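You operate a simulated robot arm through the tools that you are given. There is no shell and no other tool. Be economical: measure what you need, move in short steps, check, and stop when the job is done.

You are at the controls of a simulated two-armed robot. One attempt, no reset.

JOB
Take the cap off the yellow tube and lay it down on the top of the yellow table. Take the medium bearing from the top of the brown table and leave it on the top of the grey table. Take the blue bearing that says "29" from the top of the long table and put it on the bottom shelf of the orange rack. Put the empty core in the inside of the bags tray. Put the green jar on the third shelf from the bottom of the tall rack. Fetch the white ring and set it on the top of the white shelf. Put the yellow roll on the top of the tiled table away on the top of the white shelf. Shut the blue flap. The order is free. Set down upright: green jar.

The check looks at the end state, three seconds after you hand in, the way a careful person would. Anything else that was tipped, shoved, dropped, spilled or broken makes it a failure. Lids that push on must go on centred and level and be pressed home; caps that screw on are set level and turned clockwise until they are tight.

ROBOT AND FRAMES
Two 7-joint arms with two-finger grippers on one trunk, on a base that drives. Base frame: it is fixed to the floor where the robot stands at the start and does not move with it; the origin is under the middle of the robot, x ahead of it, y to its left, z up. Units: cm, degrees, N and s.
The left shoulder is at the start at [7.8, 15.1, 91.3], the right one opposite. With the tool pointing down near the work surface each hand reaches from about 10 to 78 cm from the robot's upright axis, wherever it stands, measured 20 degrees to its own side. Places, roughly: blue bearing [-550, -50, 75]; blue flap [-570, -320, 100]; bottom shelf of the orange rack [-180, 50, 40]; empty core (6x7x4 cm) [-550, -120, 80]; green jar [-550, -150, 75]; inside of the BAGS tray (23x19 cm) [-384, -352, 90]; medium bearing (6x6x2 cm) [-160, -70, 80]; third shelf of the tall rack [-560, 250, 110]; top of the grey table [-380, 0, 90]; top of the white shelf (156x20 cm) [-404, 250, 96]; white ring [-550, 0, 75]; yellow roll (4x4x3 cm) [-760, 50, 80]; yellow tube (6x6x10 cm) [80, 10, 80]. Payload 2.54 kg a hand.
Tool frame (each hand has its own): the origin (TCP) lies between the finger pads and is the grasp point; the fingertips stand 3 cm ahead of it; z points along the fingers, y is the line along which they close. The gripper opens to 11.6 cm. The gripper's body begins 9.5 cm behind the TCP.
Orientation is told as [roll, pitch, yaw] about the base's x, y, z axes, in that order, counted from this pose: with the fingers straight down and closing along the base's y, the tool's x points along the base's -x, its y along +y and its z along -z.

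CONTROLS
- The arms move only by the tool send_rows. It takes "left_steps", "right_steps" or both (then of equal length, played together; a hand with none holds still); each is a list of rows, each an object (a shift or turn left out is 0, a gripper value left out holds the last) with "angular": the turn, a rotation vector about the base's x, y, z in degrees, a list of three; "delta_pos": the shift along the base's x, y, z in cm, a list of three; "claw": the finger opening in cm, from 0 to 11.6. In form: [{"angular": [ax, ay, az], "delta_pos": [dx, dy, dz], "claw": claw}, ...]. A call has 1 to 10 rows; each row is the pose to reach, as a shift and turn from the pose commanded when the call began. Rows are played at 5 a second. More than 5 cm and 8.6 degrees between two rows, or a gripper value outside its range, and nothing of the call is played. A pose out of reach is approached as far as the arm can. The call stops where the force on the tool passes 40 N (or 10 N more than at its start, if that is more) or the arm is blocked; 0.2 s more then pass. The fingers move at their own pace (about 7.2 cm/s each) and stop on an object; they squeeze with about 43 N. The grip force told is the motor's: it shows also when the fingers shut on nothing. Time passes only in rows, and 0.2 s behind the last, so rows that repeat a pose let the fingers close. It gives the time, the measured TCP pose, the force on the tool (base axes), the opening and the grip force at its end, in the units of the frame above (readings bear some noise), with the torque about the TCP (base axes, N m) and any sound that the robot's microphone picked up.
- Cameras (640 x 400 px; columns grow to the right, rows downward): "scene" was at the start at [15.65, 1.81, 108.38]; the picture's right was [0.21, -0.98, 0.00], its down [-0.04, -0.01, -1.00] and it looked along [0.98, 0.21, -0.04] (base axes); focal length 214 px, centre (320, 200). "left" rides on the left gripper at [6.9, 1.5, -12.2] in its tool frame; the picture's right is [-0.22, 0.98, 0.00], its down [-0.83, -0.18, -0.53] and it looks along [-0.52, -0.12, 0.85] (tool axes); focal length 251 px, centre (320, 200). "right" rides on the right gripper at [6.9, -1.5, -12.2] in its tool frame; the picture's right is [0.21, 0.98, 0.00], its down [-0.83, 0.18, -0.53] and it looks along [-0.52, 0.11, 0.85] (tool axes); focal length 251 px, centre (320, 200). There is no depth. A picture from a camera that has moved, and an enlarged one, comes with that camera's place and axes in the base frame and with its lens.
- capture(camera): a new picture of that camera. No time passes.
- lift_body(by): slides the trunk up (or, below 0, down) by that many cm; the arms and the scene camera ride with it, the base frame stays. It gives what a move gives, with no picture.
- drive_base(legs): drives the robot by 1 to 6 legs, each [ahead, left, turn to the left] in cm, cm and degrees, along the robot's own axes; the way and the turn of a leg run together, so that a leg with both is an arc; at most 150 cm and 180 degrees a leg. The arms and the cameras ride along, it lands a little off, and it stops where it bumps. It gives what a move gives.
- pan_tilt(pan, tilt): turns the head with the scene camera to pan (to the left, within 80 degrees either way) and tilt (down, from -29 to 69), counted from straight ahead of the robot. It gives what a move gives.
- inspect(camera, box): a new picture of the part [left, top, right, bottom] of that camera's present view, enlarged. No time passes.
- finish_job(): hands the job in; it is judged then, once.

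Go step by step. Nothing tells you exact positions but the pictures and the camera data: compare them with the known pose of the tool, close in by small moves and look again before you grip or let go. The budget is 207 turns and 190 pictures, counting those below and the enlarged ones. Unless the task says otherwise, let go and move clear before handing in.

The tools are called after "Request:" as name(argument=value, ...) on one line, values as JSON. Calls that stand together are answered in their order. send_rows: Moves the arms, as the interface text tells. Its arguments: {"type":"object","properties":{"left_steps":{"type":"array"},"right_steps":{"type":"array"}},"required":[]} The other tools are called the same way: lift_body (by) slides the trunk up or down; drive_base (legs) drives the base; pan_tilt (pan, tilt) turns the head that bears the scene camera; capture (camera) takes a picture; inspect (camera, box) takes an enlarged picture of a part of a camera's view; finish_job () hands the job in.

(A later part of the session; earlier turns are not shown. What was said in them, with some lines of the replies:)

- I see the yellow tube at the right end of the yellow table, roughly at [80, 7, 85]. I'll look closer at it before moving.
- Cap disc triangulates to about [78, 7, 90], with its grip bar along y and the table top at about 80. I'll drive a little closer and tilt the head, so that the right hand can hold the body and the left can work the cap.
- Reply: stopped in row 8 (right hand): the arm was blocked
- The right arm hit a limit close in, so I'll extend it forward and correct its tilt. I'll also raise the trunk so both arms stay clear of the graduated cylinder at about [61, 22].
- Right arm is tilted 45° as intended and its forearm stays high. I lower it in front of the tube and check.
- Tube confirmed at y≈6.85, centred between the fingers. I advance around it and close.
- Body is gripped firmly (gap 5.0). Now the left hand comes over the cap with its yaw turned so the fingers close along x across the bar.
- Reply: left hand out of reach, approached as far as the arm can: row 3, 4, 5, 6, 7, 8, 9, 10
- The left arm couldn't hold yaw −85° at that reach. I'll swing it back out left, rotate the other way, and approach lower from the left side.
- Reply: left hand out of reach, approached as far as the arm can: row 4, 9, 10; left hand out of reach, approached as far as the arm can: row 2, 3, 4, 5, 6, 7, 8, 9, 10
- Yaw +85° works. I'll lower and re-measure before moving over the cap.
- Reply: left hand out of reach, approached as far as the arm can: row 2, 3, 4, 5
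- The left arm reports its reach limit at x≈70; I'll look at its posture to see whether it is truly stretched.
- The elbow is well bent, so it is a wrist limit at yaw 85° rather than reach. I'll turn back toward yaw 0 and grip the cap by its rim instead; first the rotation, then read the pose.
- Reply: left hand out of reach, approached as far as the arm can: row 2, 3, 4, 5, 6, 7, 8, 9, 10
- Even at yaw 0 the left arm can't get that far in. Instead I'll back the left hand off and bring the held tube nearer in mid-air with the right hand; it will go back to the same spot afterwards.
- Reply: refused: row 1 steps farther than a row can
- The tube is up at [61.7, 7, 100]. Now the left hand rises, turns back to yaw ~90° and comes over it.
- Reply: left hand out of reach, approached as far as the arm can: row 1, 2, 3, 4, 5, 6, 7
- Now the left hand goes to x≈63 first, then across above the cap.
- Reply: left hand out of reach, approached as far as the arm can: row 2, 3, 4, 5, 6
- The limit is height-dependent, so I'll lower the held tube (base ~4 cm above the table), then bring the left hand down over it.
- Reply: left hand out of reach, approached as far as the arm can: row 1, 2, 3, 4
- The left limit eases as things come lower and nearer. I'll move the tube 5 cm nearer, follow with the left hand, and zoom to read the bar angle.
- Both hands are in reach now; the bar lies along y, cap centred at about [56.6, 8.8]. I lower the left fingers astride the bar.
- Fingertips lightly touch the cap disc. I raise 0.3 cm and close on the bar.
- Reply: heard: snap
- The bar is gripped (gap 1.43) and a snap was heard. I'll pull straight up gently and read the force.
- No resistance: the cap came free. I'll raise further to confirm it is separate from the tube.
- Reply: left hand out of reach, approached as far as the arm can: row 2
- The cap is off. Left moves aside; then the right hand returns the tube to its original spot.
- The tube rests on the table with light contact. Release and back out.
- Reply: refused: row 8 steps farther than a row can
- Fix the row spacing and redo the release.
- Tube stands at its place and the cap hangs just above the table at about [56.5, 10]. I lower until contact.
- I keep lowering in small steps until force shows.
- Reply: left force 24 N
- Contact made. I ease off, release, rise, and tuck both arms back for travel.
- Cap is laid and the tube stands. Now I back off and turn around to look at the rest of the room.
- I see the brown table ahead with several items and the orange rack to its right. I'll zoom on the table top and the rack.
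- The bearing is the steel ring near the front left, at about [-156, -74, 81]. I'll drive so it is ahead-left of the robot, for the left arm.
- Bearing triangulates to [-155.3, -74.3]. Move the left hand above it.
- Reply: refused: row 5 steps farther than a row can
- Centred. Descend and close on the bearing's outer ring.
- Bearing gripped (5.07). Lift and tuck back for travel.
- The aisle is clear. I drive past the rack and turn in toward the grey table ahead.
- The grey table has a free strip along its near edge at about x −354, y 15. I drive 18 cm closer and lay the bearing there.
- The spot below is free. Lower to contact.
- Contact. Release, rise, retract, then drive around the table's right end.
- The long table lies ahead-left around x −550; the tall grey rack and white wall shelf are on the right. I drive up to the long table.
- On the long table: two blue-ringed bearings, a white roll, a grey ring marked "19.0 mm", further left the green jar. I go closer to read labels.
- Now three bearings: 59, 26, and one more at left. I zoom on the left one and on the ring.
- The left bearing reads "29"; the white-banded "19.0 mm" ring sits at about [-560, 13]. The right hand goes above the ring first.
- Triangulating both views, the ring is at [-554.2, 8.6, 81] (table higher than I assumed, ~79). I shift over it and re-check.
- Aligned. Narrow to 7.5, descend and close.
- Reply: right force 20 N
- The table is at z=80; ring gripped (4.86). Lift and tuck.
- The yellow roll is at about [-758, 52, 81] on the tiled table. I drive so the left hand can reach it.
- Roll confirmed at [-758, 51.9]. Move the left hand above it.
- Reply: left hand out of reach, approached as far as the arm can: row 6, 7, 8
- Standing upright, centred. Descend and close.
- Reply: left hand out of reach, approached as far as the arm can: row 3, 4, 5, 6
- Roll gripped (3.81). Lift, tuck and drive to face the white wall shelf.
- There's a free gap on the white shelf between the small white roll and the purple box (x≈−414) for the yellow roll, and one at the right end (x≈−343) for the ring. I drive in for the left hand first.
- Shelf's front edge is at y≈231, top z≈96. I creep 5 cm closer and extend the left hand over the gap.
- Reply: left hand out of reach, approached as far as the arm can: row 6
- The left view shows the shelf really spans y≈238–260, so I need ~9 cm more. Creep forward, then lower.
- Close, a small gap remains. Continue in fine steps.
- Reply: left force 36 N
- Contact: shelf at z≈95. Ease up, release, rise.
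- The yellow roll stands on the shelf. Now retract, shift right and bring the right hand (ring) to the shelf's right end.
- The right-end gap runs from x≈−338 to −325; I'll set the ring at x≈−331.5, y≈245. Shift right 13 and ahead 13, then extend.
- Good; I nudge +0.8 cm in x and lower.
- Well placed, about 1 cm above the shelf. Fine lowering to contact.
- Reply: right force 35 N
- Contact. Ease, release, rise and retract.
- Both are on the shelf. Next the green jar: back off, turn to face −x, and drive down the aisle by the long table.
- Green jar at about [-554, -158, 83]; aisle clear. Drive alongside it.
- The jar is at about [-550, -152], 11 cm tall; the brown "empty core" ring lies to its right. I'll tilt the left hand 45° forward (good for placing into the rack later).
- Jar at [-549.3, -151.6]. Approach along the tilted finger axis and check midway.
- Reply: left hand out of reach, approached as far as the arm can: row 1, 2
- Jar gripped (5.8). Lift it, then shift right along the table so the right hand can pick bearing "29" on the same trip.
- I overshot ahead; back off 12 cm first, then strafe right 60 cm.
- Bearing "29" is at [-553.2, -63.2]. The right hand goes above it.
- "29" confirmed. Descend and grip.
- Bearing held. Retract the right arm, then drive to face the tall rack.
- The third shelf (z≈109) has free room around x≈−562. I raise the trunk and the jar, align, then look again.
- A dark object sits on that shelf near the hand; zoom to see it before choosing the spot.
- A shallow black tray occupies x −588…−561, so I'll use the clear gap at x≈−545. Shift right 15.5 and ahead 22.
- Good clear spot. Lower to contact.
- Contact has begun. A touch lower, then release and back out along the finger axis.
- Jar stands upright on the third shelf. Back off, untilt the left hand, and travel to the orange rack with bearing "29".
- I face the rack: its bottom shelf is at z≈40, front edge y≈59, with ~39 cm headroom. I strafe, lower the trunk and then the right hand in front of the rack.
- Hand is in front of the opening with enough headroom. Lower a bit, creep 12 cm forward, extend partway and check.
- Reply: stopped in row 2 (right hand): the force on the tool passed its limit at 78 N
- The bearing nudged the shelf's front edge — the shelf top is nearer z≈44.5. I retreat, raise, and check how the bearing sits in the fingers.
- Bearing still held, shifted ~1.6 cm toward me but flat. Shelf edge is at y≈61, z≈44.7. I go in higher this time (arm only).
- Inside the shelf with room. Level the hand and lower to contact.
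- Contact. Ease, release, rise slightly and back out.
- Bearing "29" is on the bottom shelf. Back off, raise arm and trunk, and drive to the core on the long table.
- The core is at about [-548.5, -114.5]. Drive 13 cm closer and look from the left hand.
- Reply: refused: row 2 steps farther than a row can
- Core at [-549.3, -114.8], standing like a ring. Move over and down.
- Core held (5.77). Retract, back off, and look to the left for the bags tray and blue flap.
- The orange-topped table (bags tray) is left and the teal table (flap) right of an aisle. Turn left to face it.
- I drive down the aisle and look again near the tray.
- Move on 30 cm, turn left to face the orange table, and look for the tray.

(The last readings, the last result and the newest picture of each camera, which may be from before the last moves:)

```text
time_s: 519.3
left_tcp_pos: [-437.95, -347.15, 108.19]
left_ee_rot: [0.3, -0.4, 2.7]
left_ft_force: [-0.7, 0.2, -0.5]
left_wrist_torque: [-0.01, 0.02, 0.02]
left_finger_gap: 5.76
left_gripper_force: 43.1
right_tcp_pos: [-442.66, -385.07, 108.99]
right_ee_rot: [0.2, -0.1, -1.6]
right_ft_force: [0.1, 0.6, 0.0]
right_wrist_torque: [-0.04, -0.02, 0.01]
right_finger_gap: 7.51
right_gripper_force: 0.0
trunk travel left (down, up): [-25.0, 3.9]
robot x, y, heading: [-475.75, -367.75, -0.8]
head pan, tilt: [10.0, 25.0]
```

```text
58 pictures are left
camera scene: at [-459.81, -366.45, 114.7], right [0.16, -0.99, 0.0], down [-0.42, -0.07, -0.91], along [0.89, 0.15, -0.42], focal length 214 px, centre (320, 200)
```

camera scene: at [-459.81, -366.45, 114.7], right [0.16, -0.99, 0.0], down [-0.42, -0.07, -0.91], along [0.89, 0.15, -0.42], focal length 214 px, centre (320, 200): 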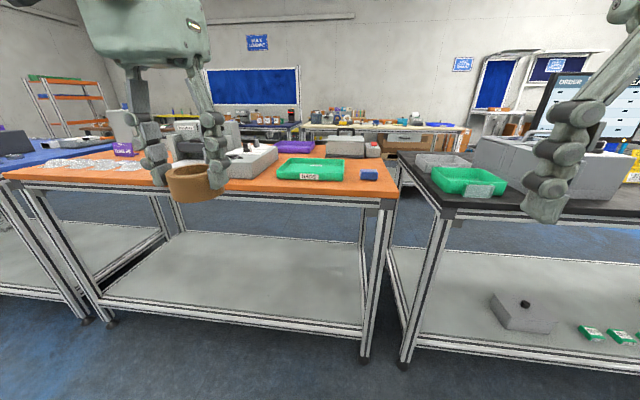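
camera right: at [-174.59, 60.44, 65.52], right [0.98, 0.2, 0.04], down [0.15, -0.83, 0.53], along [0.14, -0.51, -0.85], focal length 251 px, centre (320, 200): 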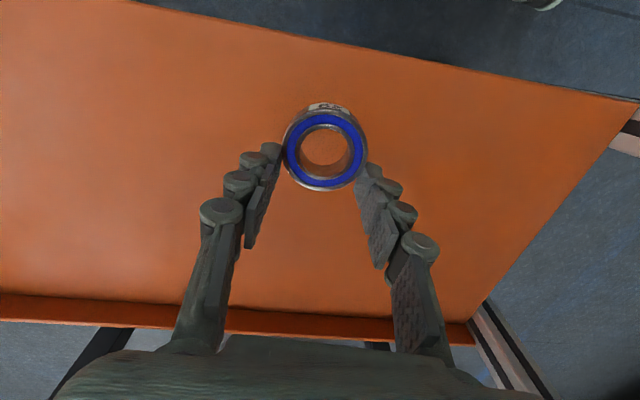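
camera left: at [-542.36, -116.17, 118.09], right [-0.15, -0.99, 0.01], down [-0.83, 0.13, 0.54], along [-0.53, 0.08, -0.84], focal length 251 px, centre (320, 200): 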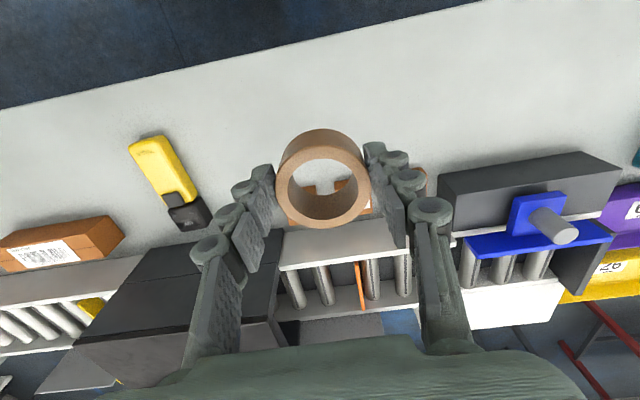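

Request:
inspect(camera="scene", box=[200, 130, 420, 210])

```text
2.91 times, centred on (310, 170) of scene
camera zoom: at [-459.81, -366.45, 114.7], right [0.16, -0.99, 0.0], down [-0.42, -0.07, -0.91], along [0.89, 0.15, -0.42], focal length 624 px, centre (349, 287)
```

zoom: 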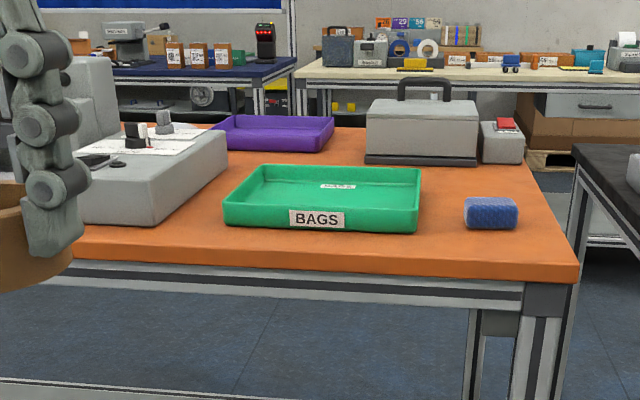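

The green BAGS tray is at about [-382, -350]. Drive 37 cm ahead and bring the core over it.

Request:
drive_base(legs=[[37, 0, 0.6]])

Request:
send_rows(left_steps=[{"delta_pos": [4.5, -1, 0]}, {"delta_pos": [9, -2, 0]}, {"delta_pos": [13.5, -3, 0]}, {"delta_pos": [16.5, -3.5, 0]}])

Request:
capture(camera="left")

Request:
capture(camera="scene")

```text
time_s: 521.7
left_tcp_pos: [-400.27, -347.21, 108.1]
left_ee_rot: [0.4, -0.4, 2.9]
left_ft_force: [-0.6, 0.5, -0.6]
left_wrist_torque: [-0.01, 0.02, 0.01]
left_finger_gap: 5.75
left_gripper_force: 42.9
right_tcp_pos: [-404.69, -385.4, 108.95]
right_ee_rot: [0.2, -0.1, -1.4]
right_ft_force: [0.2, 0.2, 0.6]
right_wrist_torque: [0.0, 0.06, -0.03]
right_finger_gap: 7.54
right_gripper_force: 0.0
trunk travel left (down, up): [-25.0, 3.9]
robot x, y, heading: [-437.69, -368.13, -0.3]
head pan, tilt: [10.0, 25.0]
```

```text
time_s: 522.7
left_tcp_pos: [-383.49, -350.7, 108.19]
left_ee_rot: [0.3, -0.3, 3.0]
left_ft_force: [0.8, 0.3, -0.4]
left_wrist_torque: [0.0, 0.01, -0.03]
left_finger_gap: 5.74
left_gripper_force: 43.2
right_tcp_pos: [-404.75, -385.3, 109.08]
right_ee_rot: [0.2, 0.0, -1.3]
right_ft_force: [0.1, 0.5, 0.5]
right_wrist_torque: [0.0, 0.01, -0.03]
right_finger_gap: 7.51
right_gripper_force: 0.0
trunk travel left (down, up): [-25.0, 3.9]
robot x, y, heading: [-437.8, -368.43, -0.4]
head pan, tilt: [10.0, 25.0]
```

```text
56 pictures are left
camera left: at [-390.68, -349.9, 120.3], right [0.16, 0.99, 0.01], down [0.83, -0.14, 0.54], along [0.53, -0.08, -0.84], focal length 251 px, centre (320, 200)
```

left: 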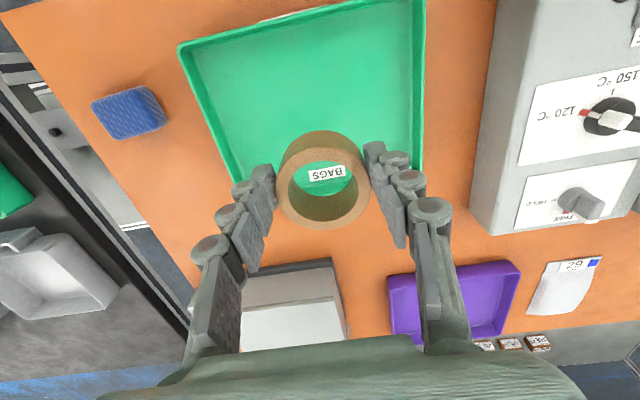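

```text
55 pictures are left
camera scene: at [-421.94, -366.72, 114.69], right [0.17, -0.99, 0.0], down [-0.42, -0.07, -0.91], along [0.89, 0.15, -0.42], focal length 214 px, centre (320, 200)
```

scene: 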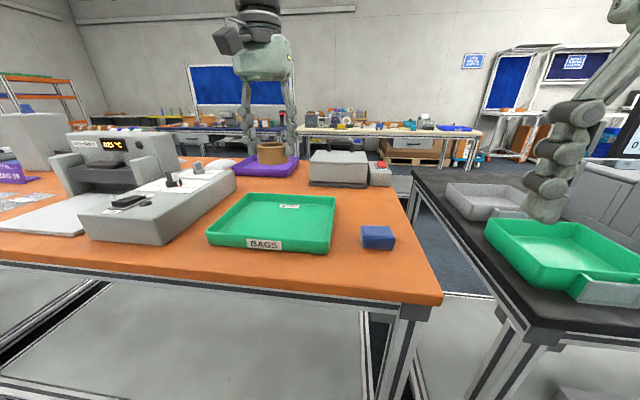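

Tray interior centre ≈[-385, -351]. Nudge and lower.

Request:
send_rows(left_steps=[{"delta_pos": [-1.5, -0.5, -3]}, {"delta_pos": [-1.5, -0.5, -7]}, {"delta_pos": [-1.5, -0.5, -10]}, {"delta_pos": [-1.5, -0.5, -12]}])

Request:
capture(camera="left")

```text
time_s: 523.7
left_tcp_pos: [-385.43, -351.44, 96.3]
left_ee_rot: [0.4, -0.3, 3.0]
left_ft_force: [0.6, 0.1, 0.0]
left_wrist_torque: [-0.02, 0.01, 0.02]
left_finger_gap: 5.76
left_gripper_force: 43.5
right_tcp_pos: [-404.7, -385.23, 108.95]
right_ee_rot: [0.1, -0.1, -1.4]
right_ft_force: [0.6, 0.2, -0.1]
right_wrist_torque: [-0.01, -0.01, 0.01]
right_finger_gap: 7.51
right_gripper_force: 0.0
trunk travel left (down, up): [-25.0, 3.9]
robot x, y, heading: [-437.54, -368.2, -0.5]
head pan, tilt: [10.0, 25.0]
```

```text
54 pictures are left
camera left: at [-392.53, -350.32, 108.38], right [0.16, 0.99, 0.01], down [0.83, -0.14, 0.54], along [0.53, -0.08, -0.84], focal length 251 px, centre (320, 200)
```

left: 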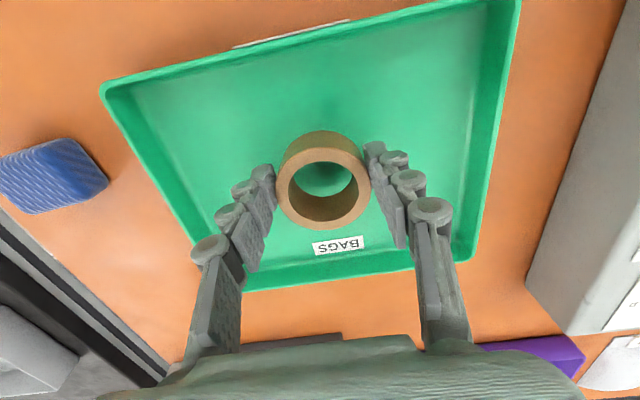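

Well inside the tray walls. Lower gently to contact.

Request:
send_rows(left_steps=[{"delta_pos": [0, 0, -0.5]}, {"delta_pos": [0, 0, -1.0]}, {"delta_pos": [0, 0, -1.3]}, {"delta_pos": [0, 0, -1.6]}])

```text
time_s: 524.7
left_tcp_pos: [-385.36, -351.29, 94.91]
left_ee_rot: [0.2, -0.8, 2.9]
left_ft_force: [-0.9, 2.8, 14.0]
left_wrist_torque: [-0.07, 0.07, 0.03]
left_finger_gap: 5.78
left_gripper_force: 43.6
right_tcp_pos: [-404.77, -385.28, 109.02]
right_ee_rot: [0.2, -0.1, -1.4]
right_ft_force: [0.5, -0.5, -0.5]
right_wrist_torque: [0.0, 0.0, -0.01]
right_finger_gap: 7.51
right_gripper_force: 0.1
trunk travel left (down, up): [-25.0, 3.9]
robot x, y, heading: [-437.55, -368.17, -0.5]
head pan, tilt: [10.0, 25.0]
```

Request:
send_rows(left_steps=[{"delta_pos": [0, 0, 0.2]}, {"delta_pos": [0, 0, 0.2], "claw": 7.2}, {"delta_pos": [0, 0, 0.2], "claw": 7.2}, {"delta_pos": [0, 0, 4]}, {"delta_pos": [0, 0, 8]}, {"delta_pos": [0, 0, 12]}, {"delta_pos": [-4, 1, 14]}, {"delta_pos": [-8.5, 2, 14]}, {"delta_pos": [-13, 3, 14]}, {"delta_pos": [-17, 4, 14]}])

Request:
capture(camera="scene")

```text
time_s: 526.9
left_tcp_pos: [-402.35, -347.1, 108.56]
left_ee_rot: [0.5, -0.4, 3.0]
left_ft_force: [0.7, 0.3, -0.2]
left_wrist_torque: [-0.01, 0.0, 0.01]
left_finger_gap: 7.21
left_gripper_force: 0.1
right_tcp_pos: [-404.85, -385.2, 108.95]
right_ee_rot: [0.0, 0.0, -1.3]
right_ft_force: [0.0, -0.3, -0.1]
right_wrist_torque: [0.03, -0.02, 0.03]
right_finger_gap: 7.52
right_gripper_force: 0.2
trunk travel left (down, up): [-25.0, 3.9]
robot x, y, heading: [-437.84, -368.27, -0.4]
head pan, tilt: [10.0, 25.0]
```

```text
53 pictures are left
camera scene: at [-422.04, -366.69, 114.71], right [0.17, -0.99, 0.0], down [-0.42, -0.07, -0.91], along [0.89, 0.15, -0.42], focal length 214 px, centre (320, 200)
```

scene: 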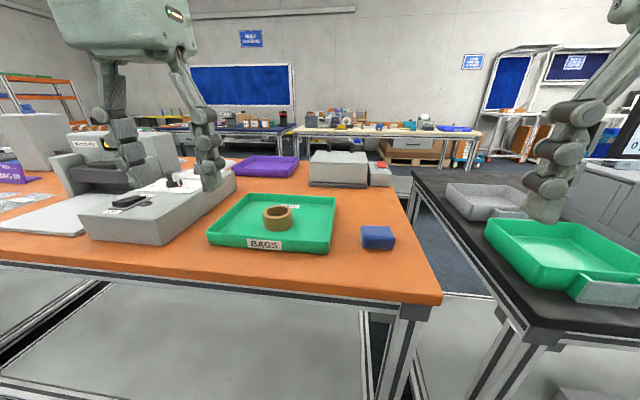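

Core is in the tray. Now back off, turn around and look at the blue flap on the teal table.

Request:
drive_base(legs=[[-30, 0, 0], [0, 0, 180], [0, -35, 0]])

Request:
pan_tilt(pan=-5, tilt=15)

Request:
capture(camera="scene")

```text
time_s: 540.1
left_tcp_pos: [-503.46, -354.35, 108.48]
left_ee_rot: [0.4, -0.3, -175.5]
left_ft_force: [-0.1, -0.1, 0.0]
left_wrist_torque: [-0.01, 0.03, -0.02]
left_finger_gap: 7.22
left_gripper_force: 0.0
right_tcp_pos: [-501.9, -316.2, 109.03]
right_ee_rot: [0.0, -0.1, -179.8]
right_ft_force: [-0.5, -0.5, 0.2]
right_wrist_torque: [-0.02, 0.02, -0.01]
right_finger_gap: 7.5
right_gripper_force: 0.0
trunk travel left (down, up): [-25.0, 3.9]
robot x, y, heading: [-467.92, -332.66, -179.0]
head pan, tilt: [10.0, 25.0]
```

```text
time_s: 540.9
left_tcp_pos: [-503.37, -354.29, 108.55]
left_ee_rot: [0.4, -0.4, -175.5]
left_ft_force: [0.4, 0.4, -0.3]
left_wrist_torque: [0.0, 0.01, 0.01]
left_finger_gap: 7.21
left_gripper_force: 0.1
right_tcp_pos: [-501.91, -316.34, 108.94]
right_ee_rot: [0.1, 0.0, -180.0]
right_ft_force: [-0.5, -0.3, 0.5]
right_wrist_torque: [0.0, -0.01, -0.02]
right_finger_gap: 7.49
right_gripper_force: 0.1
trunk travel left (down, up): [-25.0, 3.9]
robot x, y, heading: [-468.49, -332.51, -179.0]
head pan, tilt: [-5.0, 15.0]
```

```text
52 pictures are left
camera scene: at [-484.6, -332.1, 116.32], right [0.07, 1.0, 0.0], down [0.26, -0.02, -0.97], along [-0.96, 0.07, -0.26], focal length 214 px, centre (320, 200)
```

scene: 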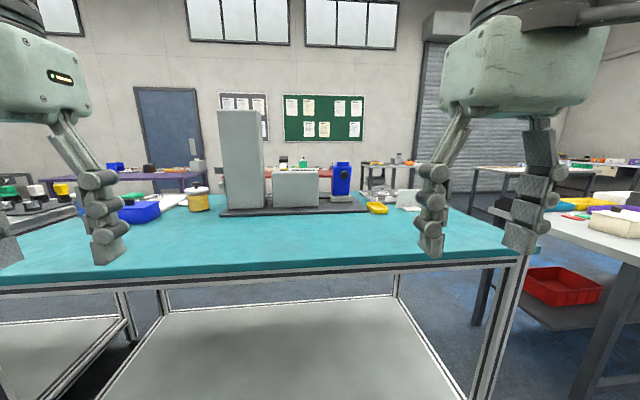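

Request:
inspect(camera="scene", box=[200, 100, 420, 230])

Request:
inspect(camera="scene", box=[310, 145, 390, 225])

```text
2.91 times, centred on (310, 165) of scene
camera zoom: at [-484.6, -332.1, 116.32], right [0.07, 1.0, 0.0], down [0.26, -0.02, -0.97], along [-0.96, 0.07, -0.26], focal length 624 px, centre (349, 302)
```

zoom: 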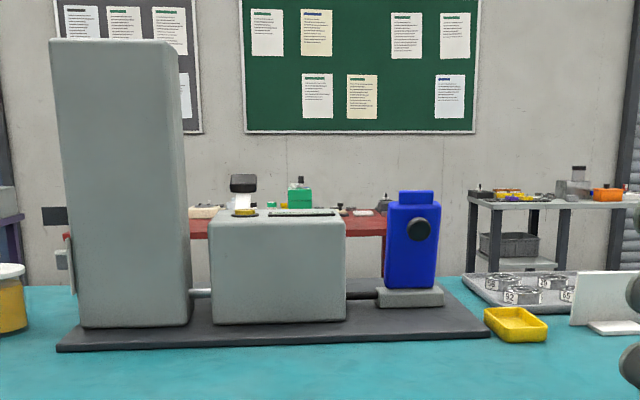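

```text
5.00 times, centred on (350, 185) of scene
camera zoom: at [-484.6, -332.1, 116.32], right [0.07, 1.0, 0.0], down [0.26, -0.02, -0.97], along [-0.96, 0.07, -0.26], focal length 1072 px, centre (170, 275)
```

zoom: 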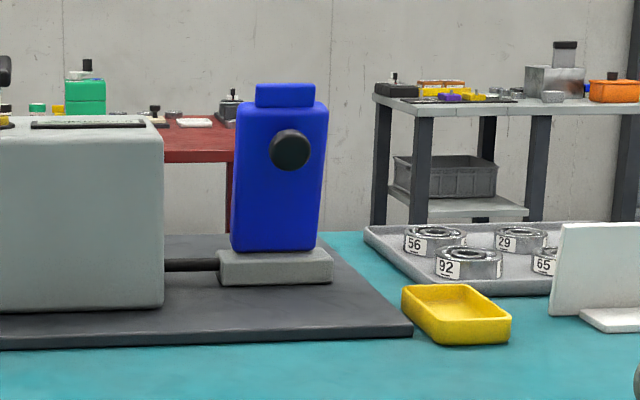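

The blue part with a black knob is at about [-570, -317, 101], on the teal table's machine. I need a closer look to understand its hinge.

Request:
drive_base(legs=[[20, -12, -1]])

Request:
pan_tilt(pan=0, tilt=15)

Request:
inspect(camera="scene", box=[240, 130, 400, 230])

Request:
capture(camera="right")

```text
time_s: 542.7
left_tcp_pos: [-523.8, -341.79, 108.28]
left_ee_rot: [0.4, -0.4, -176.5]
left_ft_force: [0.2, -0.1, -0.1]
left_wrist_torque: [-0.02, 0.01, 0.03]
left_finger_gap: 7.22
left_gripper_force: 0.0
right_tcp_pos: [-521.63, -303.74, 109.01]
right_ee_rot: [0.2, -0.1, 179.0]
right_ft_force: [-0.4, 0.0, -0.3]
right_wrist_torque: [-0.02, -0.02, -0.01]
right_finger_gap: 7.48
right_gripper_force: 0.1
trunk travel left (down, up): [-25.0, 3.9]
robot x, y, heading: [-488.37, -320.82, -179.8]
head pan, tilt: [-5.0, 15.0]
```

```text
time_s: 543.4
left_tcp_pos: [-523.83, -342.0, 108.41]
left_ee_rot: [0.4, -0.4, -176.6]
left_ft_force: [0.7, -0.2, -0.4]
left_wrist_torque: [0.03, 0.03, 0.0]
left_finger_gap: 7.23
left_gripper_force: 0.0
right_tcp_pos: [-521.57, -303.79, 108.96]
right_ee_rot: [0.1, -0.1, 179.1]
right_ft_force: [-0.7, -0.1, 0.6]
right_wrist_torque: [0.0, -0.01, -0.01]
right_finger_gap: 7.51
right_gripper_force: 0.0
trunk travel left (down, up): [-25.0, 3.9]
robot x, y, heading: [-488.63, -320.85, -179.9]
head pan, tilt: [0.0, 15.0]
```

```text
4.00 times, centred on (320, 180) of scene
camera zoom: at [-504.61, -320.73, 116.33], right [0.0, 1.0, 0.0], down [0.26, 0.0, -0.97], along [-0.97, 0.0, -0.26], focal length 858 px, centre (320, 280)
```

zoom: 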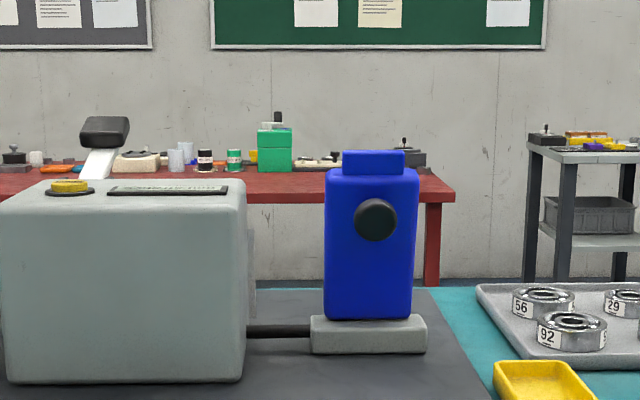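

```text
48 pictures are left
camera right: at [-514.63, -302.46, 121.18], right [0.2, -0.98, 0.0], down [-0.83, -0.17, 0.54], along [-0.52, -0.11, -0.84], focal length 251 px, centre (320, 200)
```

right: 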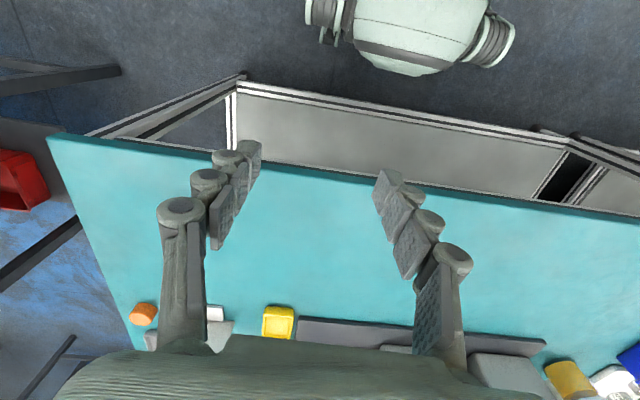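

I'll extend the right hand forward to use its camera for a closer, different view of the blue part.

Request:
send_rows(right_steps=[{"angular": [0, 6, 0], "delta_pos": [-4.5, 1, 1]}, {"angular": [0, 12, 0], "delta_pos": [-9, 2, 2]}, {"angular": [0, 18, 0], "delta_pos": [-13.5, 3, 3]}, {"angular": [0, 24, 0], "delta_pos": [-18, 4, 4]}, {"angular": [0, 30, 0], "delta_pos": [-22, 5, 5]}])

Request:
capture(camera="right")

```text
time_s: 544.5
left_tcp_pos: [-523.76, -341.92, 108.42]
left_ee_rot: [0.3, -0.4, -176.6]
left_ft_force: [0.7, 0.5, -0.4]
left_wrist_torque: [-0.02, 0.0, 0.0]
left_finger_gap: 7.2
left_gripper_force: 0.1
right_tcp_pos: [-543.77, -298.63, 113.78]
right_ee_rot: [0.6, -30.3, 179.0]
right_ft_force: [0.0, -0.2, 0.0]
right_wrist_torque: [0.05, 0.0, 0.0]
right_finger_gap: 7.47
right_gripper_force: 0.1
trunk travel left (down, up): [-25.0, 3.9]
robot x, y, heading: [-488.27, -320.35, -179.9]
head pan, tilt: [0.0, 15.0]
```

```text
47 pictures are left
camera right: at [-531.54, -297.35, 120.92], right [0.17, -0.98, -0.1], down [-0.45, -0.17, 0.88], along [-0.88, -0.11, -0.47], focal length 251 px, centre (320, 200)
```

right: 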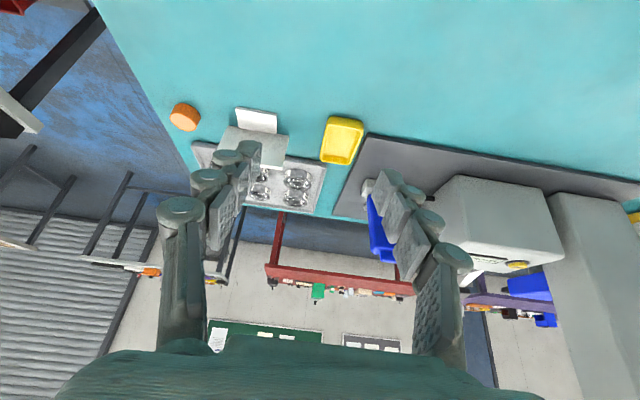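

Request:
inspect(camera="right", box=[320, 150, 480, 280])

Request:
capture(camera="scene")

```text
3.08 times, centred on (400, 215) of right
camera zoom: at [-531.54, -297.35, 120.92], right [0.17, -0.98, -0.1], down [-0.45, -0.17, 0.88], along [-0.88, -0.11, -0.47], focal length 774 px, centre (74, 154)
```

zoom: 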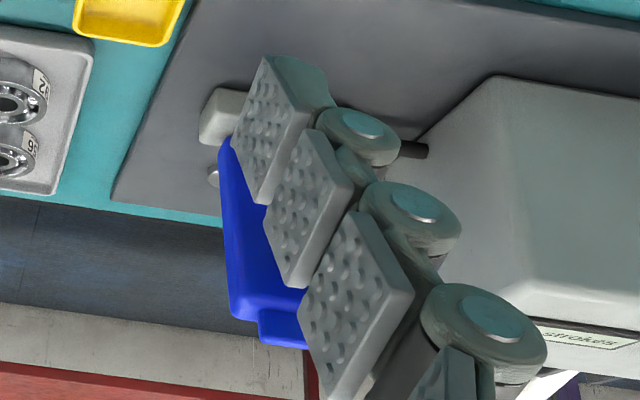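

```text
45 pictures are left
camera scene: at [-504.63, -320.71, 116.32], right [0.0, 1.0, 0.0], down [0.26, 0.0, -0.97], along [-0.97, 0.0, -0.26], focal length 214 px, centre (320, 200)
```

scene: 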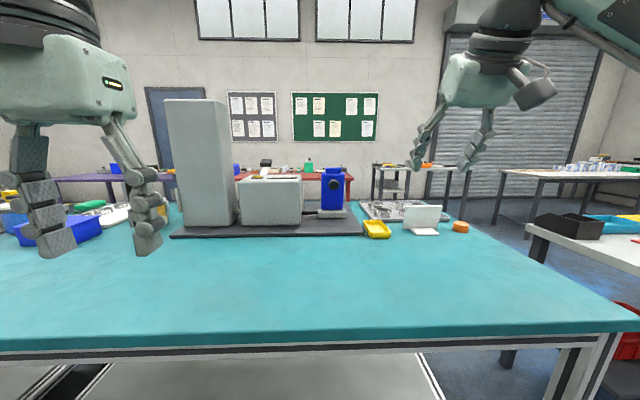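

Request:
inspect(camera="scene", box=[296, 160, 376, 230])

Request:
capture(camera="left")

```text
5.71 times, centred on (336, 195) of scene
camera zoom: at [-504.63, -320.71, 116.32], right [0.0, 1.0, 0.0], down [0.26, 0.0, -0.97], along [-0.97, 0.0, -0.26], focal length 1226 px, centre (229, 229)
```

zoom: 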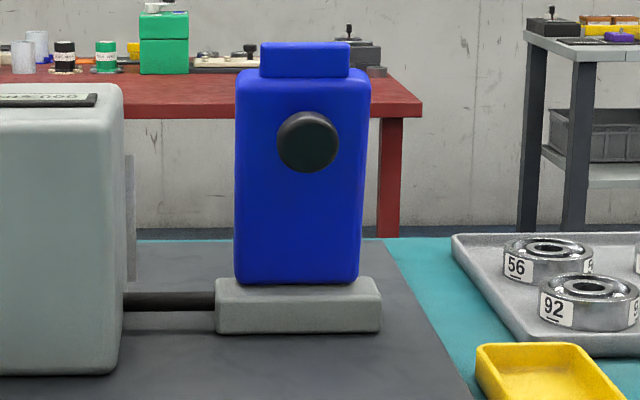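

```text
43 pictures are left
camera left: at [-516.84, -342.95, 120.58], right [-0.16, -0.99, 0.01], down [-0.83, 0.14, 0.54], along [-0.53, 0.08, -0.84], focal length 251 px, centre (320, 200)
```

left: 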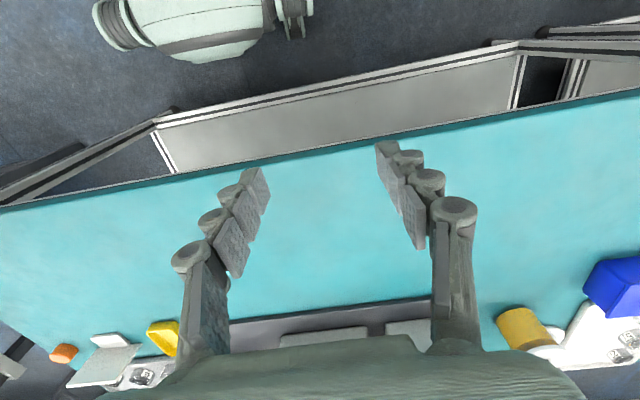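

The flap appears hinged about a horizontal (y) pin near its base. I'll point the right hand forward with closed fingers at the flap's upper part and test gently which way it swings.

Request:
drive_base(legs=[[0, 11, 0]])

Request:
send_rows(right_steps=[{"angular": [0, 8, 0], "delta_pos": [0, -1.5, -1], "claw": 3}, {"angular": [0, 16, 0], "delta_pos": [0, -3, -2], "claw": 0}, {"angular": [0, 24, 0], "delta_pos": [0, -4.5, -4]}, {"angular": [0, 32, 0], "delta_pos": [-1, -6, -6]}, {"angular": [0, 40, 0], "delta_pos": [-2, -7, -8]}])

Request:
capture(camera="right")

Request:
capture(camera="scene")

```text
time_s: 546.3
left_tcp_pos: [-523.85, -352.7, 108.49]
left_ee_rot: [0.4, -0.5, -176.7]
left_ft_force: [-0.1, 0.1, 0.0]
left_wrist_torque: [0.02, -0.03, 0.03]
left_finger_gap: 7.2
left_gripper_force: 0.1
right_tcp_pos: [-543.53, -309.49, 113.8]
right_ee_rot: [0.6, -30.0, 178.8]
right_ft_force: [0.8, 0.3, 0.1]
right_wrist_torque: [0.01, -0.01, 0.02]
right_finger_gap: 7.5
right_gripper_force: 0.1
trunk travel left (down, up): [-25.0, 3.9]
robot x, y, heading: [-488.46, -331.4, 179.9]
head pan, tilt: [0.0, 15.0]
```

```text
time_s: 547.5
left_tcp_pos: [-523.96, -352.75, 108.58]
left_ee_rot: [0.4, -0.4, -176.7]
left_ft_force: [-0.1, 0.6, 0.3]
left_wrist_torque: [0.01, 0.02, 0.03]
left_finger_gap: 7.21
left_gripper_force: 0.0
right_tcp_pos: [-545.43, -316.41, 105.72]
right_ee_rot: [2.9, -70.2, 176.8]
right_ft_force: [-1.2, -0.1, 0.8]
right_wrist_torque: [-0.03, -0.01, 0.0]
right_finger_gap: 0.0
right_gripper_force: 29.0
trunk travel left (down, up): [-25.0, 3.9]
robot x, y, heading: [-488.43, -331.73, 179.9]
head pan, tilt: [0.0, 15.0]
```

```text
42 pictures are left
camera right: at [-531.66, -315.18, 103.45], right [0.07, -0.98, -0.18], down [0.22, -0.17, 0.96], along [-0.97, -0.11, 0.21], focal length 251 px, centre (320, 200)
```

right: 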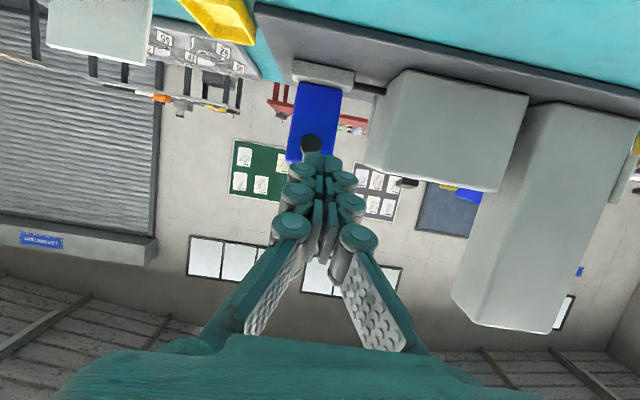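

```text
41 pictures are left
camera scene: at [-504.64, -331.59, 116.33], right [0.0, 1.0, 0.0], down [0.26, 0.0, -0.97], along [-0.97, 0.0, -0.26], focal length 214 px, centre (320, 200)
```

scene: 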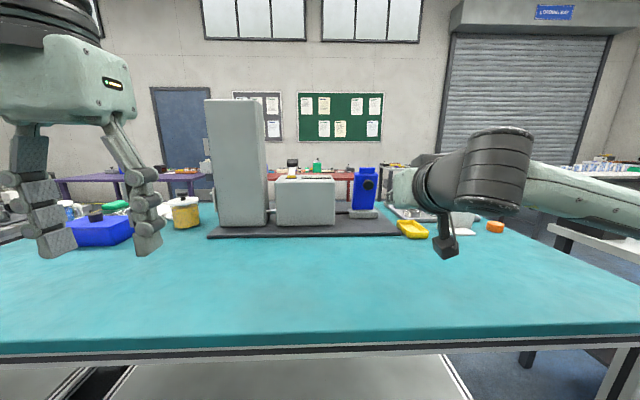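

Advance slowly toward the upper part of the flap.

Request:
send_rows(right_steps=[{"delta_pos": [-4, 0, 0.3]}, {"delta_pos": [-8, 0, 0.6]}, {"delta_pos": [-12, 0, 0.9]}, {"delta_pos": [-16, 0, 0.9]}, {"delta_pos": [-19, 0, 0.9]}])

Request:
capture(camera="right")

```text
time_s: 548.7
left_tcp_pos: [-523.84, -352.68, 108.39]
left_ee_rot: [0.5, -0.4, -176.7]
left_ft_force: [-0.2, 0.3, 0.3]
left_wrist_torque: [-0.02, 0.02, 0.0]
left_finger_gap: 7.2
left_gripper_force: 0.0
right_tcp_pos: [-564.87, -316.29, 106.76]
right_ee_rot: [2.8, -70.0, 177.3]
right_ft_force: [-0.4, 0.8, -0.1]
right_wrist_torque: [0.03, -0.01, -0.04]
right_finger_gap: 0.01
right_gripper_force: 28.2
trunk travel left (down, up): [-25.0, 3.9]
robot x, y, heading: [-488.5, -331.63, 179.9]
head pan, tilt: [0.0, 15.0]
```

```text
40 pictures are left
camera right: at [-550.9, -315.1, 104.35], right [0.07, -0.98, -0.19], down [0.22, -0.17, 0.96], along [-0.97, -0.11, 0.2], focal length 251 px, centre (320, 200)
```

right: 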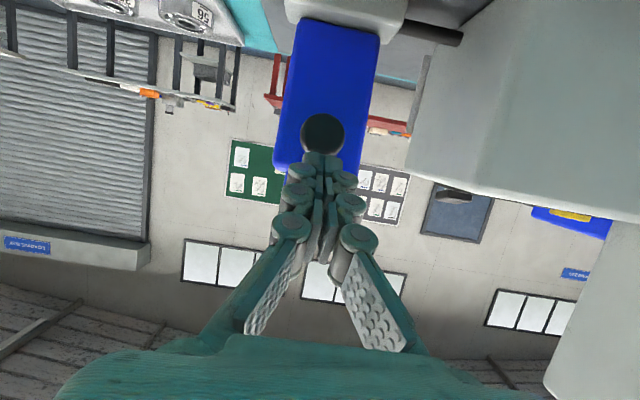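

Still free. Continue in 1 cm steps watching the force.

Request:
send_rows(right_steps=[{"delta_pos": [-2, 0, 0]}, {"delta_pos": [-3.5, 0, 0]}, {"delta_pos": [-4.5, 0, 0]}, {"delta_pos": [-5.5, 0, 0]}, {"delta_pos": [-6.5, 0, 0]}])

Request:
capture(camera="right")

```text
time_s: 549.9
left_tcp_pos: [-523.83, -352.77, 108.46]
left_ee_rot: [0.4, -0.5, -176.8]
left_ft_force: [0.6, -0.8, -0.2]
left_wrist_torque: [0.02, 0.02, 0.02]
left_finger_gap: 7.19
left_gripper_force: 0.2
right_tcp_pos: [-571.0, -316.28, 106.73]
right_ee_rot: [2.7, -70.0, 177.1]
right_ft_force: [-0.1, 0.0, 0.4]
right_wrist_torque: [-0.02, 0.0, -0.01]
right_finger_gap: 0.0
right_gripper_force: 28.5
trunk travel left (down, up): [-25.0, 3.9]
robot x, y, heading: [-488.55, -331.55, 180.0]
head pan, tilt: [0.0, 15.0]
```

```text
39 pictures are left
camera right: at [-557.25, -315.12, 104.35], right [0.07, -0.98, -0.19], down [0.22, -0.17, 0.96], along [-0.97, -0.11, 0.2], focal length 251 px, centre (320, 200)
```

right: 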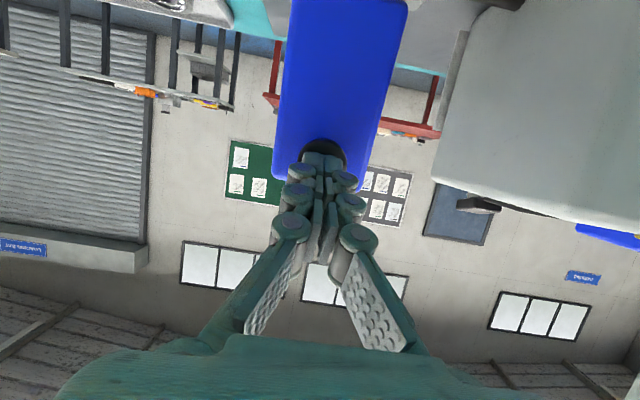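

Request:
send_rows(right_steps=[{"delta_pos": [-0.8, 0, 0]}, {"delta_pos": [-1.6, 0, 0]}, {"delta_pos": [-2.4, 0, 0]}])

Request:
capture(camera="right")

```text
time_s: 550.7
left_tcp_pos: [-523.88, -352.66, 108.46]
left_ee_rot: [0.4, -0.4, -176.7]
left_ft_force: [-0.5, 0.0, 0.0]
left_wrist_torque: [0.02, -0.02, 0.03]
left_finger_gap: 7.2
left_gripper_force: 0.3
right_tcp_pos: [-573.4, -316.48, 106.76]
right_ee_rot: [2.6, -70.0, 177.3]
right_ft_force: [0.6, 0.2, 0.4]
right_wrist_torque: [0.03, 0.0, 0.0]
right_finger_gap: 0.0
right_gripper_force: 28.8
trunk travel left (down, up): [-25.0, 3.9]
robot x, y, heading: [-488.14, -331.45, 179.8]
head pan, tilt: [0.0, 15.0]
```

```text
38 pictures are left
camera right: at [-559.58, -315.2, 104.44], right [0.07, -0.98, -0.19], down [0.22, -0.17, 0.96], along [-0.97, -0.11, 0.2], focal length 251 px, centre (320, 200)
```

right: 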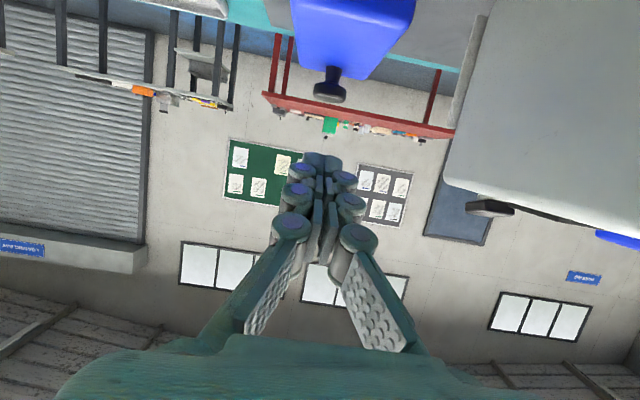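

The flap has swung backward with its knob now up — it closes away from me. Check with the scene camera.

Request:
inspect(camera="scene", box=[310, 140, 450, 240])

Request:
inspect(camera="right", box=[240, 0, 480, 130])

```text
4.00 times, centred on (380, 190) of scene
camera zoom: at [-504.63, -331.61, 116.32], right [0.0, 1.0, 0.0], down [0.26, 0.0, -0.97], along [-0.97, 0.0, -0.26], focal length 858 px, centre (80, 240)
```

zoom: 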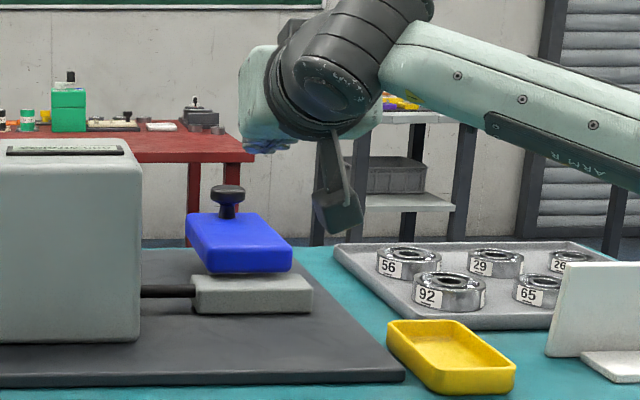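

```text
2.67 times, centred on (360, 65) of right
camera zoom: at [-559.58, -315.2, 104.44], right [0.07, -0.98, -0.19], down [0.22, -0.17, 0.96], along [-0.97, -0.11, 0.2], focal length 670 px, centre (213, 560)
```

zoom: 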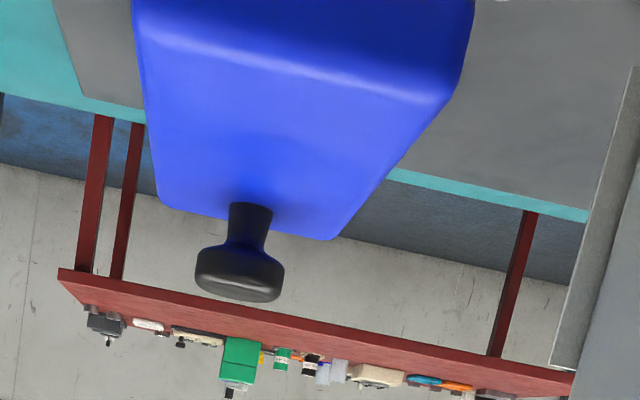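

The flap now lies flat with the knob on top. I withdraw the hand and verify it stays shut.

Request:
send_rows(right_steps=[{"delta_pos": [4, 0, 1]}, {"delta_pos": [8.5, 0, 2]}, {"delta_pos": [13, 0, 3]}, {"delta_pos": [17.5, 0, 4]}, {"delta_pos": [22, 0, 5]}, {"delta_pos": [26, 3, 6]}, {"delta_pos": [30, 6, 6]}])

Request:
inspect(camera="scene", box=[310, 150, 430, 230])

```text
refused: row 6 steps farther than a row can; nothing moved
```

```text
5.00 times, centred on (370, 190) of scene
camera zoom: at [-504.63, -331.61, 116.32], right [0.0, 1.0, 0.0], down [0.26, 0.0, -0.97], along [-0.97, 0.0, -0.26], focal length 1072 px, centre (70, 250)
```

zoom: 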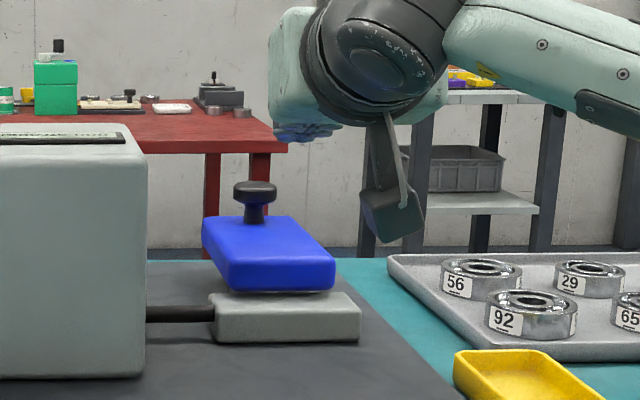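

I'll also press lightly on its top to be sure it is at its stop.

Request:
send_rows(right_steps=[{"delta_pos": [-0.5, 0, -2.5]}, {"delta_pos": [-2, 0, -5]}, {"delta_pos": [-3.5, 0, -7]}, {"delta_pos": [-3.5, 0, -7.8]}, {"delta_pos": [-3.5, 0, -8.4]}])

Request:
inspect(camera="scene", box=[310, 150, 430, 230])

```text
time_s: 551.9
left_tcp_pos: [-523.86, -352.77, 108.36]
left_ee_rot: [0.4, -0.5, -176.8]
left_ft_force: [-0.1, -0.2, -0.1]
left_wrist_torque: [-0.01, 0.01, 0.04]
left_finger_gap: 7.24
left_gripper_force: 0.1
right_tcp_pos: [-577.09, -316.42, 98.6]
right_ee_rot: [2.9, -70.4, 176.9]
right_ft_force: [-2.5, -0.3, 6.4]
right_wrist_torque: [0.04, 0.17, 0.02]
right_finger_gap: 0.0
right_gripper_force: 28.9
trunk travel left (down, up): [-25.0, 3.9]
robot x, y, heading: [-488.63, -331.81, 180.0]
head pan, tilt: [0.0, 15.0]
```

```text
5.00 times, centred on (370, 190) of scene
camera zoom: at [-504.57, -331.62, 116.35], right [0.0, 1.0, 0.0], down [0.26, 0.0, -0.97], along [-0.97, 0.0, -0.26], focal length 1072 px, centre (70, 250)
```

zoom: 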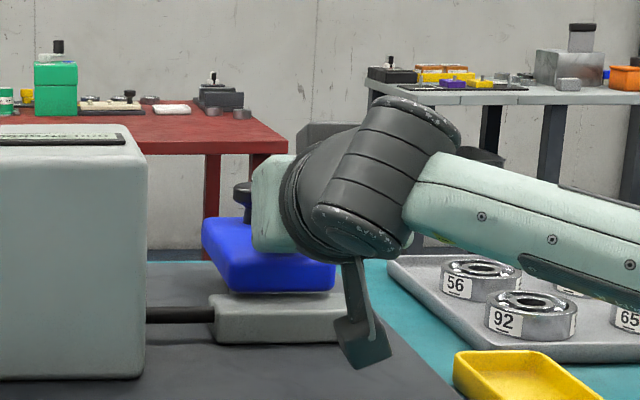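

Firm contact (6 N) without movement — it is shut. Withdraw up and back, then a final look.

Request:
send_rows(right_steps=[{"delta_pos": [0, 0, 4]}, {"delta_pos": [1, 0, 8]}, {"delta_pos": [5, 0, 10]}, {"delta_pos": [9.5, 0, 11]}, {"delta_pos": [14, 0, 12]}, {"delta_pos": [18.5, 0, 12]}, {"delta_pos": [23, 0, 12]}, {"delta_pos": [27.5, 0, 12]}])

Request:
drive_base(legs=[[-20, 0, 0]])

Request:
capture(camera="scene")

Request:
inspect(camera="scene", box=[300, 140, 420, 220])

```text
time_s: 553.7
left_tcp_pos: [-523.9, -352.74, 108.62]
left_ee_rot: [0.5, -0.4, -176.7]
left_ft_force: [-0.3, 0.0, -0.4]
left_wrist_torque: [-0.04, -0.02, -0.01]
left_finger_gap: 7.21
left_gripper_force: 0.0
right_tcp_pos: [-549.19, -316.13, 110.23]
right_ee_rot: [2.8, -70.1, 177.0]
right_ft_force: [0.5, 0.0, 0.4]
right_wrist_torque: [0.04, 0.0, 0.01]
right_finger_gap: 0.0
right_gripper_force: 28.7
trunk travel left (down, up): [-25.0, 3.9]
robot x, y, heading: [-488.47, -331.6, 180.0]
head pan, tilt: [0.0, 15.0]
```

```text
time_s: 555.3
left_tcp_pos: [-503.61, -352.63, 108.58]
left_ee_rot: [0.4, -0.4, -176.9]
left_ft_force: [-0.5, 0.4, 1.6]
left_wrist_torque: [0.0, 0.02, 0.02]
left_finger_gap: 7.18
left_gripper_force: 0.2
right_tcp_pos: [-529.05, -316.19, 110.24]
right_ee_rot: [2.8, -70.0, 177.0]
right_ft_force: [0.4, -0.3, -0.6]
right_wrist_torque: [0.0, -0.04, -0.02]
right_finger_gap: 0.0
right_gripper_force: 28.6
trunk travel left (down, up): [-25.0, 3.9]
robot x, y, heading: [-468.37, -331.62, 180.0]
head pan, tilt: [0.0, 15.0]
```

```text
33 pictures are left
camera scene: at [-484.43, -331.64, 116.34], right [0.0, 1.0, 0.0], down [0.26, 0.0, -0.97], along [-0.97, 0.0, -0.26], focal length 214 px, centre (320, 200)
```

scene: 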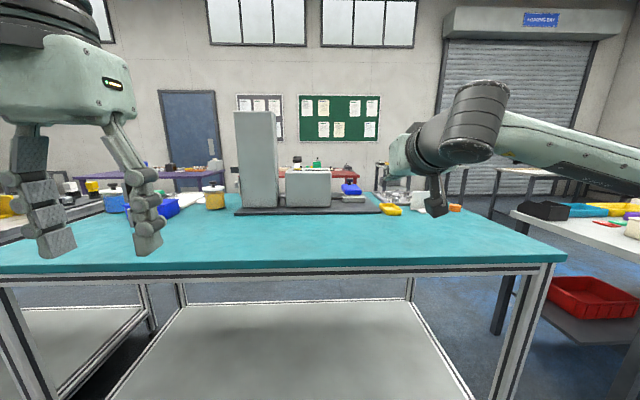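

```text
5.00 times, centred on (360, 180) of scene
camera zoom: at [-484.43, -331.64, 116.34], right [0.0, 1.0, 0.0], down [0.26, 0.0, -0.97], along [-0.97, 0.0, -0.26], focal length 1072 px, centre (120, 300)
```

zoom: 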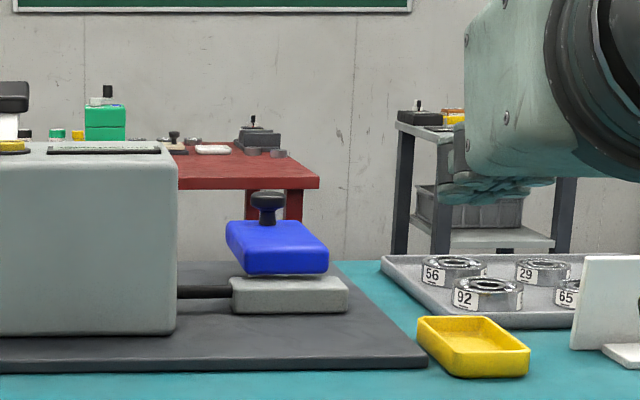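

All eight items are done and both hands are clear. Handing in.

Request:
finish_job()

```text
The job is handed in.
```

I've finished all eight parts of the job and handed it in; there is no verdict back yet.

- **Yellow tube:** the cap came off and lies on the yellow table. I lifted the tube to get the cap off and set it back where it stood.
- **Medium bearing:** it is on top of the grey table.
- **Blue bearing "29":** it is on the bottom shelf of the orange rack. It bumped the shelf's front edge once on the way in. I backed out and went in higher, and saw nothing moved on the rack.
- **Empty core:** it is inside the BAGS tray.
- **Green jar:** it stands upright on the third shelf from the bottom of the tall rack.
- **White ring:** I took this to be the ring with the white "19.0 mm" band. It is at the right end of the white shelf. If the white roll beside it on the long table was meant instead, this part is wrong.
- **Yellow roll:** it is on top of the white shelf.
- **Blue flap:** it is shut, and it held firm when I pressed on it.
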